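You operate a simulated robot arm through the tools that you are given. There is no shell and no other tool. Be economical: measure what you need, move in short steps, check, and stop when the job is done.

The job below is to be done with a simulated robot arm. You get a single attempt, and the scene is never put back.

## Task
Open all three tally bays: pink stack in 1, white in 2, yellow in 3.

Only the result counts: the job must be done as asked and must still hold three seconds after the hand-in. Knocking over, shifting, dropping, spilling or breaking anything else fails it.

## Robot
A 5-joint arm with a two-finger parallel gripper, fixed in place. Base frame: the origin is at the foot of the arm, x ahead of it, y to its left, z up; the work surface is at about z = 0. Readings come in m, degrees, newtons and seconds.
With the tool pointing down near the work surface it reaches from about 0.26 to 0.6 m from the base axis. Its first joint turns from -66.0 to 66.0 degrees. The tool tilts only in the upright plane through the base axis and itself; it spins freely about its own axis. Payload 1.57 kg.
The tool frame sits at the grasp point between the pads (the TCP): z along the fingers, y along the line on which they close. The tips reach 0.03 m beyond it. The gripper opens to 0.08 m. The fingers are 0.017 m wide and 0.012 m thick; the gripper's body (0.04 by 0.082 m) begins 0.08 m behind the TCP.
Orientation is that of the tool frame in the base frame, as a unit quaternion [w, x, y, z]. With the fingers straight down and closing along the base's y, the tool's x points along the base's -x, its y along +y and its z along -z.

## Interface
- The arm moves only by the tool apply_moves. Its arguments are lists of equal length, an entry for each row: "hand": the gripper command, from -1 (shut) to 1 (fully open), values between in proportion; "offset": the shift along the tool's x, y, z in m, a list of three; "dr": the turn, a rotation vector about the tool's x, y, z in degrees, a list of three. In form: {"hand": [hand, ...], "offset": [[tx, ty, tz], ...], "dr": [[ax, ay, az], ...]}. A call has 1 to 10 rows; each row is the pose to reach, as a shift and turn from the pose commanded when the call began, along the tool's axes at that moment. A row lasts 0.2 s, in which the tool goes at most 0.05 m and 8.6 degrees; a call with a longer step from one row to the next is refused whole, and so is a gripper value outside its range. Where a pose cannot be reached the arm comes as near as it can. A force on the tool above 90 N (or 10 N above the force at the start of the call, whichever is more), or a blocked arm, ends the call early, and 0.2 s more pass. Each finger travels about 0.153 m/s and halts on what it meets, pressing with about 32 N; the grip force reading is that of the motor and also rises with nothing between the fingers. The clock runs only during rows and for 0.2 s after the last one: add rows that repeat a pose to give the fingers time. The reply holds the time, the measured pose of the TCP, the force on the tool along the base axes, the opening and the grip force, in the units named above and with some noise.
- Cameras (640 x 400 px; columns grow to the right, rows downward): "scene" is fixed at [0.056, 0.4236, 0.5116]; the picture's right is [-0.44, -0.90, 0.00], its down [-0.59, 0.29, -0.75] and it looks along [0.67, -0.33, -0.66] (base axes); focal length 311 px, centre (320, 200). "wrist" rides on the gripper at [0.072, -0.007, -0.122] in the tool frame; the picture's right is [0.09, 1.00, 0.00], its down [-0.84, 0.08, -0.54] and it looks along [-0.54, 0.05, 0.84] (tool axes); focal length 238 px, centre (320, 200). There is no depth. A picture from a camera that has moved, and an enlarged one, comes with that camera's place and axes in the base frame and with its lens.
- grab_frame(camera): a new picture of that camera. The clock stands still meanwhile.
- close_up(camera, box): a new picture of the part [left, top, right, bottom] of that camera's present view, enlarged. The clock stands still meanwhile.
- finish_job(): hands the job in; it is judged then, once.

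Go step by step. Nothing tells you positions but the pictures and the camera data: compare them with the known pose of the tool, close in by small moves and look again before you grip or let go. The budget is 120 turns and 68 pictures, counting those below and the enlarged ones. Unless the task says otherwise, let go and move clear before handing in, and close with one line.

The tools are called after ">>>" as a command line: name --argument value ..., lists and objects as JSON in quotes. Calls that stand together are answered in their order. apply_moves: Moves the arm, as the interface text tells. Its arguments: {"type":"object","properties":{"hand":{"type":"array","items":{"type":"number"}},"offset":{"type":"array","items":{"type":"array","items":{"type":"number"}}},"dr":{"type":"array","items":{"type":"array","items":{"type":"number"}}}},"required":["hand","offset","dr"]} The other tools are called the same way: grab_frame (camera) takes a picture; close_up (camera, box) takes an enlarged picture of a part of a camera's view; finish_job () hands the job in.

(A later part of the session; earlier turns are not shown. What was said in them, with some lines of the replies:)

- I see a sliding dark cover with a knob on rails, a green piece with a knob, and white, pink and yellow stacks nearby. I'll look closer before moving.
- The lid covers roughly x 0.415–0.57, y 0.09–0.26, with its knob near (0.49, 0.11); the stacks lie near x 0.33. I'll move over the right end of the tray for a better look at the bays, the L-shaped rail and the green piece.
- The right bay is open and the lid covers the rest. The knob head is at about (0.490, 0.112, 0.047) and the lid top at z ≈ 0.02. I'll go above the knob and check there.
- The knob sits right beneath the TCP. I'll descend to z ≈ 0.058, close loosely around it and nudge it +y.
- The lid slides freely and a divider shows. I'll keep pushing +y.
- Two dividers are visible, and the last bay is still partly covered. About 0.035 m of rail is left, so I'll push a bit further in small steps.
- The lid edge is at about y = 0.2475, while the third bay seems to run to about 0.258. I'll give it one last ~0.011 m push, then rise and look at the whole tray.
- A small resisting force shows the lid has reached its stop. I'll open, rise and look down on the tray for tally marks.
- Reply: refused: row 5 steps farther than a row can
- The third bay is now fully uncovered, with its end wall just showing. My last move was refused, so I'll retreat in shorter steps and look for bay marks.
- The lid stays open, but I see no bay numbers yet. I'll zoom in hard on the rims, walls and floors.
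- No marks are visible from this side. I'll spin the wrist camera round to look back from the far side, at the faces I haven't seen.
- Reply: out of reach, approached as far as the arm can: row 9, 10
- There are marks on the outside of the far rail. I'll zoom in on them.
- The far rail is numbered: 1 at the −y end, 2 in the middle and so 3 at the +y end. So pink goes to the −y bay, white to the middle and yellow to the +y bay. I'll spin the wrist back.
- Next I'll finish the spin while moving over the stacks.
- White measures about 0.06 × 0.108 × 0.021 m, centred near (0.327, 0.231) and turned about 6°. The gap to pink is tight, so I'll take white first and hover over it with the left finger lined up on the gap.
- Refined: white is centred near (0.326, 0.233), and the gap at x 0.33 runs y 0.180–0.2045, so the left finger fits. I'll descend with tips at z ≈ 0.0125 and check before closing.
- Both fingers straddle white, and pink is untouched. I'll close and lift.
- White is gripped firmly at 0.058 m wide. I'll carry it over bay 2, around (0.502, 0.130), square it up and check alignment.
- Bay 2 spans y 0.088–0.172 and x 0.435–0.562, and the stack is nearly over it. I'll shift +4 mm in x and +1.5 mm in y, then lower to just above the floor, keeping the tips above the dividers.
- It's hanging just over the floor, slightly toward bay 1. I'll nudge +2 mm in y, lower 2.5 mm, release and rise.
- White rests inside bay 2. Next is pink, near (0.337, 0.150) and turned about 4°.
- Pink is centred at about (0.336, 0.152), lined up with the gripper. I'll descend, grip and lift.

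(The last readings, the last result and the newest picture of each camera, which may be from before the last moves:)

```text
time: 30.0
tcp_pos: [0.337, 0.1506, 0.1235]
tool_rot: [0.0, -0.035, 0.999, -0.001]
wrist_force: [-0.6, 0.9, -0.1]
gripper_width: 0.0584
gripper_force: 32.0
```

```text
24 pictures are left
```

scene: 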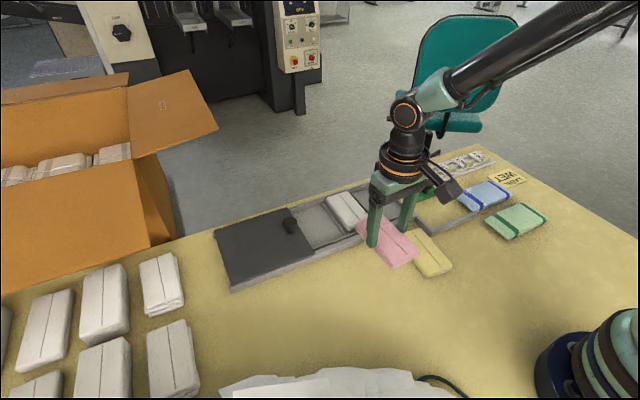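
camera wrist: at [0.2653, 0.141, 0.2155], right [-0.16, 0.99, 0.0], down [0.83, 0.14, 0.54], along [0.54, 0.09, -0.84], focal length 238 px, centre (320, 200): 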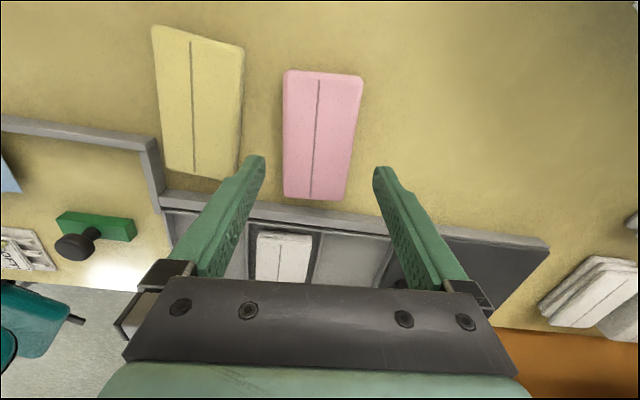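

Pink is held. I'll carry it over bay 1, around (0.5015, 0.0465), and check.

>>> apply_moves --hand '[-0.2, -0.2, -0.2, -0.2, -0.2, -0.2]' --offset '[[-0.03, -0.022, 0], [-0.06, -0.045, 0], [-0.09, -0.07, 0], [-0.12, -0.09, 0], [-0.15, -0.108, 0.0], [-0.1568, -0.1153, 0.0235]]' --dr '[[0, 0, 0.7], [0, 0, 1.4], [0, 0, 2], [0, 0, 3], [0, 0, 4], [0, 0, 4]]'

>>> grab_frame --camera "wrist"

```text
time: 31.4
tcp_pos: [0.4996, 0.048, 0.1023]
tool_rot: [0.0, 0.0, 1.0, -0.001]
wrist_force: [0.5, 0.4, 0.6]
gripper_width: 0.0582
gripper_force: 32.1
```

```text
23 pictures are left
camera wrist: at [0.4287, 0.042, 0.2241], right [-0.09, 1.0, 0.0], down [0.84, 0.08, 0.54], along [0.54, 0.05, -0.84], focal length 238 px, centre (320, 200)
```

wrist: 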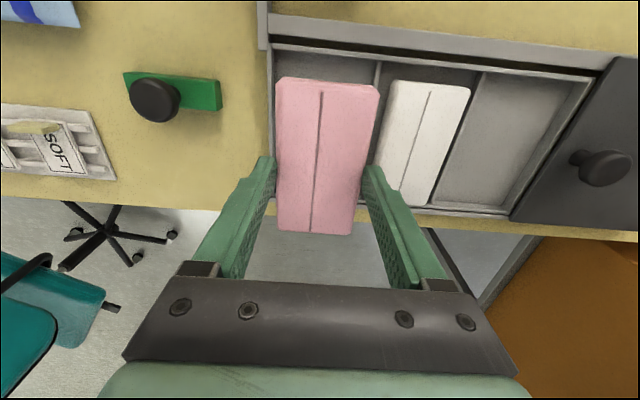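

Alignment is within 2 mm. I'll shift −2 mm in x and −1 mm in y, lower, and check before releasing.

>>> apply_moves --hand '[-0.2, -0.2, -0.2, -0.2, -0.2, -0.2]' --offset '[[0.002, -0.001, 0], [0.002, -0.001, 0.02], [0.002, -0.001, 0.037], [0.002, -0.001, 0.049], [0.002, -0.001, 0.0545], [0.002, -0.001, 0.0545]]' --dr '[[0, 0, 0], [0, 0, 0], [0, 0, 0], [0, 0, 0], [0, 0, 0], [0, 0, 0]]'

>>> close_up --camera "scene" --box '[280, 150, 440, 250]'

>>> grab_frame --camera "wrist"

```text
time: 32.8
tcp_pos: [0.499, 0.0458, 0.048]
tool_rot: [0.0, 0.003, 1.0, 0.0]
wrist_force: [-3.4, -2.1, 16.9]
gripper_width: 0.0583
gripper_force: 31.9
```

```text
4.00 times, centred on (360, 200) of scene
camera zoom: at [0.0559, 0.4236, 0.5116], right [-0.44, -0.9, 0.0], down [-0.59, 0.29, -0.75], along [0.67, -0.33, -0.66], focal length 1244 px, centre (160, 200)
```

zoom: 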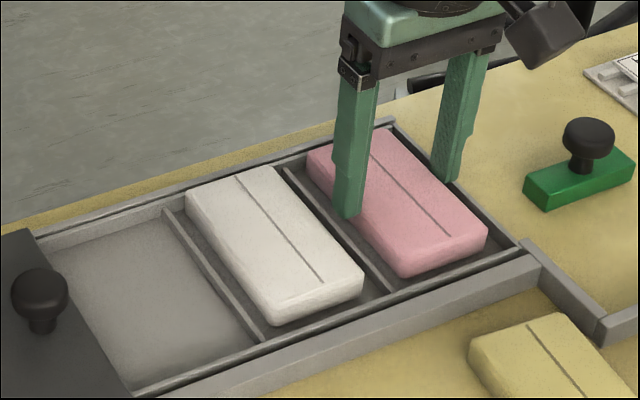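

```text
21 pictures are left
camera wrist: at [0.4273, 0.0401, 0.1708], right [-0.09, 1.0, 0.0], down [0.84, 0.08, 0.54], along [0.54, 0.05, -0.84], focal length 238 px, centre (320, 200)
```

wrist: 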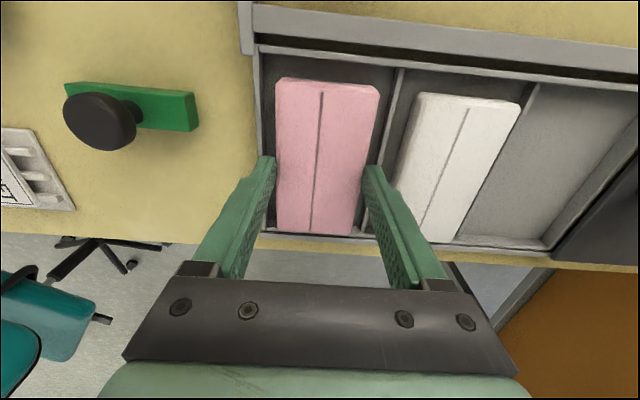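

There's light contact upward, so pink is touching the bay floor, and it lies inside the walls. I'll release and rise.

>>> apply_moves --hand '[-0.2, 0.3, 0.7, 0.7, 0.7, 0.7, 0.7, 0.7]' --offset '[[0, 0, -0.001], [0, 0, -0.001], [0, 0, -0.001], [0, 0, -0.001], [0, 0, -0.015], [0, 0, -0.04], [0, 0, -0.08], [0, 0, -0.12]]' --dr '[[0, 0, 0], [0, 0, 0], [0, 0, 0], [0, 0, 0], [0, 0, 0], [0, 0, 0], [0, 0, 0], [0, 0, 0]]'

>>> grab_frame --camera "wrist"

>>> close_up --camera "scene" --box '[280, 150, 440, 250]'

```text
time: 34.6
tcp_pos: [0.4988, 0.0445, 0.1667]
tool_rot: [-0.001, 0.001, 1.0, 0.0]
wrist_force: [0.6, -0.2, 0.2]
gripper_width: 0.068
gripper_force: 0.0
```

```text
20 pictures are left
camera wrist: at [0.4269, 0.0399, 0.29], right [-0.09, 1.0, 0.0], down [0.84, 0.08, 0.54], along [0.54, 0.05, -0.84], focal length 238 px, centre (320, 200)
```

wrist: 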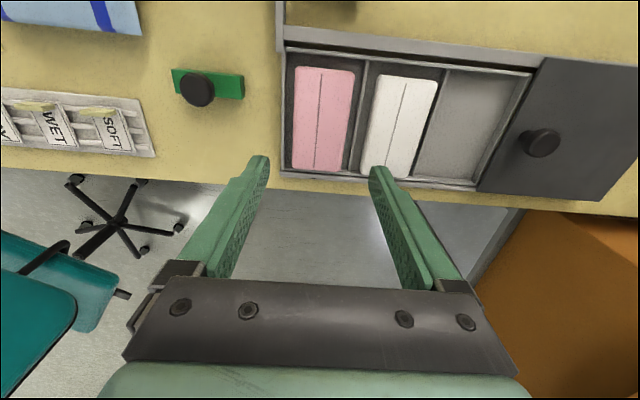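

```text
4.00 times, centred on (360, 200) of scene
camera zoom: at [0.056, 0.4236, 0.5116], right [-0.44, -0.9, 0.0], down [-0.59, 0.29, -0.75], along [0.67, -0.33, -0.66], focal length 1244 px, centre (160, 200)
```

zoom: 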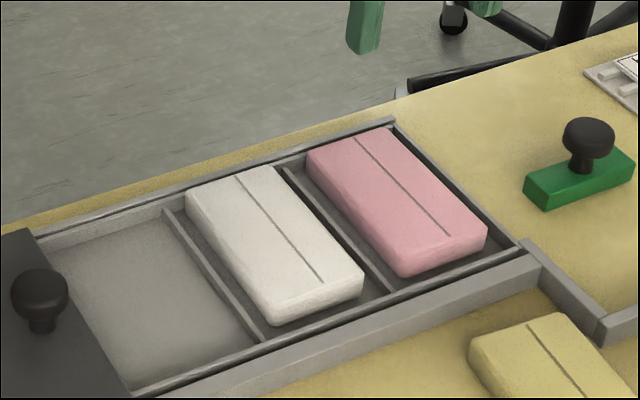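

Pink is flat in bay 1. Next is yellow, near (0.327, 0.053) and turned about −5°, so I'll hover over it.

>>> apply_moves --hand '[0.85, 0.85, 0.85, 0.85, 0.85, 0.85]' --offset '[[0.04, 0.002, 0.0], [0.08, 0.004, 0.01], [0.12, 0.006, 0.02], [0.15, 0.0085, 0.035], [0.17, 0.0085, 0.055], [0.17, 0.0085, 0.075]]' --dr '[[0, 0, 1], [0, 0, 2], [0, 0, 3], [0, 0, 4], [0, 0, 5.2], [0, 0, 5.2]]'

>>> grab_frame --camera "wrist"

```text
time: 36.0
tcp_pos: [0.3285, 0.0546, 0.0926]
tool_rot: [0.0, 0.045, 0.999, 0.0]
wrist_force: [0.6, 1.3, 0.4]
gripper_width: 0.0744
gripper_force: 0.1
```

```text
18 pictures are left
camera wrist: at [0.2571, 0.056, 0.2147], right [0.0, 1.0, 0.0], down [0.84, 0.0, 0.54], along [0.54, 0.0, -0.84], focal length 238 px, centre (320, 200)
```

wrist: 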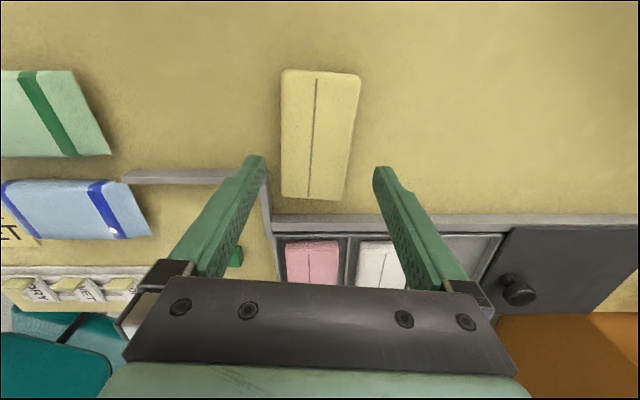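

Yellow is centred under the gripper. I'll descend, grip and lift.

>>> apply_moves --hand '[0.85, 0.85, 0.85, 0.4, 0, -0.2, -0.2, -0.2, -0.2, -0.2]' --offset '[[0, 0, 0.025], [0, 0, 0.045], [0, 0, 0.0495], [0, 0, 0.0495], [0, 0, 0.0495], [0, 0, 0.0495], [0, 0, 0.0495], [0, 0, 0.04], [0, 0, 0.01], [0, 0, -0.03]]' --dr '[[0, 0, 0], [0, 0, 0], [0, 0, 0], [0, 0, 0], [0, 0, 0], [0, 0, 0], [0, 0, 0], [0, 0, 0], [0, 0, 0], [0, 0, 0]]'

>>> grab_frame --camera "scene"

```text
time: 38.2
tcp_pos: [0.3298, 0.0528, 0.122]
tool_rot: [-0.001, 0.046, 0.999, 0.001]
wrist_force: [0.2, 0.4, -1.2]
gripper_width: 0.0584
gripper_force: 31.7
```

```text
17 pictures are left
```

scene: 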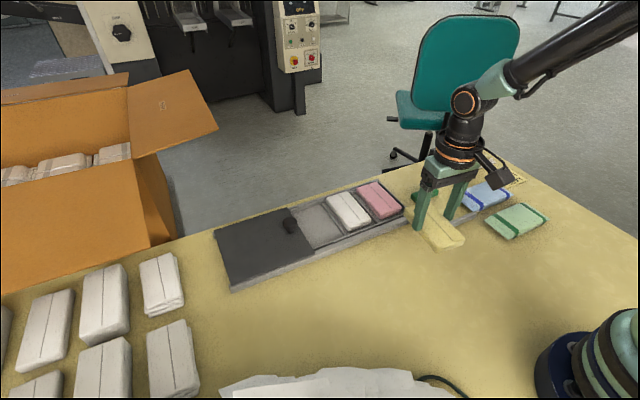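

Yellow is held. I'll carry it over bay 3, biased slightly away from the lid to (0.500, 0.210).

>>> apply_moves --hand '[-0.2, -0.2, -0.2, -0.2, -0.2, -0.2, -0.2, -0.2]' --offset '[[-0.02, 0.025, 0], [-0.045, 0.05, 0], [-0.07, 0.075, 0], [-0.095, 0.1, 0], [-0.115, 0.125, 0], [-0.14, 0.15, 0], [-0.1551, 0.1718, 0], [-0.1551, 0.1718, 0.02]]' --dr '[[0, 0, -0.7], [0, 0, -1.4], [0, 0, -2.1], [0, 0, -2.8], [0, 0, -3.5], [0, 0, -4.3], [0, 0, -5.2], [0, 0, -5.2]]'

>>> grab_frame --camera "wrist"

```text
time: 40.0
tcp_pos: [0.4999, 0.211, 0.1005]
tool_rot: [0.0, 0.0, 1.0, 0.0]
wrist_force: [1.3, -0.2, 0.2]
gripper_width: 0.0582
gripper_force: 31.7
```

```text
16 pictures are left
camera wrist: at [0.4288, 0.2045, 0.2225], right [-0.09, 1.0, 0.0], down [0.84, 0.08, 0.54], along [0.54, 0.05, -0.84], focal length 238 px, centre (320, 200)
```

wrist: 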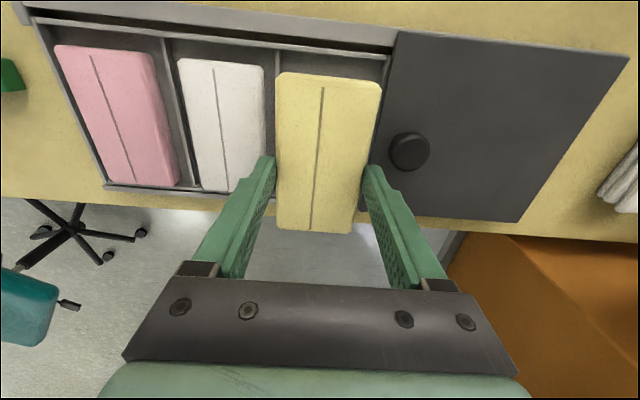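

Yellow lines up with bay 3, with clearance to the lid and knob. I'll lower it.

>>> apply_moves --hand '[-0.2, -0.2, -0.2, -0.2, -0.2, -0.2]' --offset '[[-0.003, -0.001, 0], [-0.003, -0.001, 0.02], [-0.003, -0.001, 0.037], [-0.003, -0.001, 0.048], [-0.003, -0.001, 0.0525], [-0.003, -0.001, 0.0525]]' --dr '[[0, 0, 0], [0, 0, 0], [0, 0, 0], [0, 0, 0], [0, 0, 0], [0, 0, 0]]'

>>> close_up --camera "scene" --box '[240, 165, 400, 265]'

>>> grab_frame --camera "wrist"

```text
time: 41.4
tcp_pos: [0.5032, 0.2119, 0.0477]
tool_rot: [0.0, 0.0, 1.0, 0.0]
wrist_force: [0.2, -0.9, -0.1]
gripper_width: 0.0583
gripper_force: 31.6
```

```text
4.00 times, centred on (320, 215) of scene
camera zoom: at [0.056, 0.4236, 0.5116], right [-0.44, -0.9, 0.0], down [-0.59, 0.29, -0.75], along [0.67, -0.33, -0.66], focal length 1244 px, centre (320, 140)
```

zoom: 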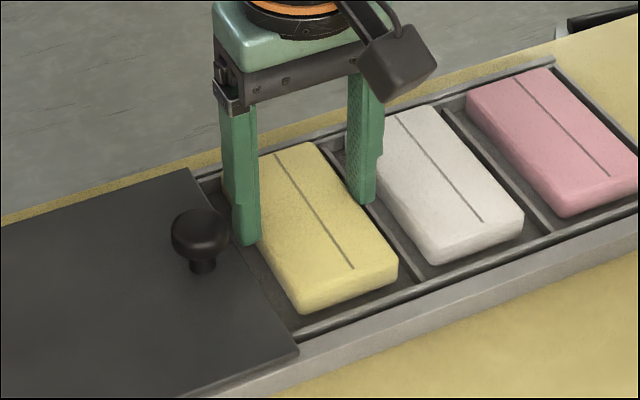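

```text
14 pictures are left
camera wrist: at [0.4306, 0.2059, 0.171], right [-0.09, 1.0, 0.0], down [0.84, 0.08, 0.54], along [0.54, 0.05, -0.84], focal length 238 px, centre (320, 200)
```

wrist: 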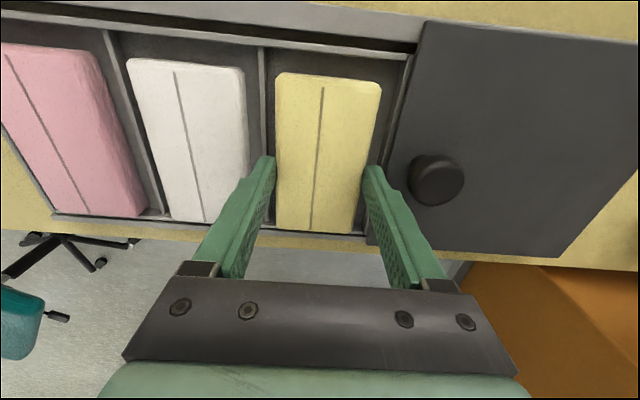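

Yellow is hanging just above bay 3's floor, clear of both the divider and the lid. I'll open slightly and rise straight up.

>>> apply_moves --hand '[-0.2, 0.3, 0.58, 0.58, 0.58, 0.58, 0.58, 0.58]' --offset '[[0, 0, 0.001], [0, 0, 0.001], [0, 0, 0.001], [0, 0, 0.0], [0, 0, -0.015], [0, 0, -0.04], [0, 0, -0.08], [0, 0, -0.12]]' --dr '[[0, 0, 0], [0, 0, 0], [0, 0, 0], [0, 0, 0], [0, 0, 0], [0, 0, 0], [0, 0, 0], [0, 0, 0]]'

>>> grab_frame --camera "wrist"

>>> close_up --camera "scene" --box '[200, 150, 440, 300]'

```text
time: 43.2
tcp_pos: [0.5039, 0.2104, 0.1704]
tool_rot: [0.0, 0.0, 1.0, 0.0]
wrist_force: [0.3, -0.8, 0.0]
gripper_width: 0.0632
gripper_force: 0.0
```

```text
13 pictures are left
camera wrist: at [0.4327, 0.2055, 0.2934], right [-0.09, 1.0, 0.0], down [0.84, 0.08, 0.54], along [0.54, 0.05, -0.84], focal length 238 px, centre (320, 200)
```

wrist: 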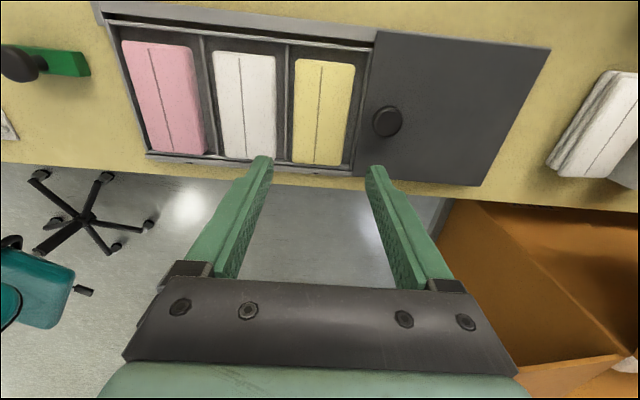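

```text
2.67 times, centred on (320, 225) of scene
camera zoom: at [0.056, 0.4236, 0.5116], right [-0.44, -0.9, 0.0], down [-0.59, 0.29, -0.75], along [0.67, -0.33, -0.66], focal length 830 px, centre (320, 133)
```

zoom: 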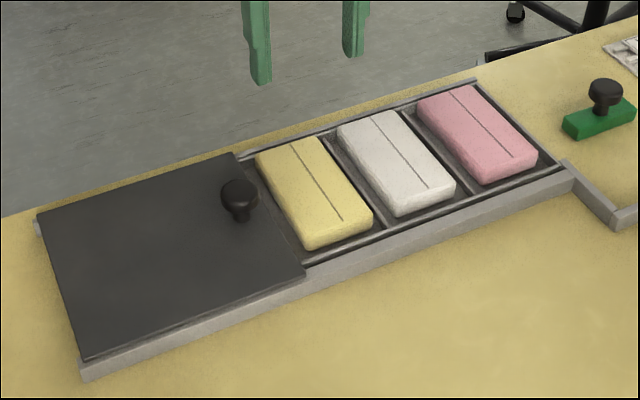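

All three stacks lie flat in their numbered bays, the lid is fully back and nothing else has moved. The gripper is empty and clear, so I'm handing in.

>>> finish_job

```text
The job is handed in.
```

I slid the lid fully open and placed pink in bay 1, white in bay 2 and yellow in bay 3. I read the 1 and 2 on the far rail and took the remaining bay as 3.
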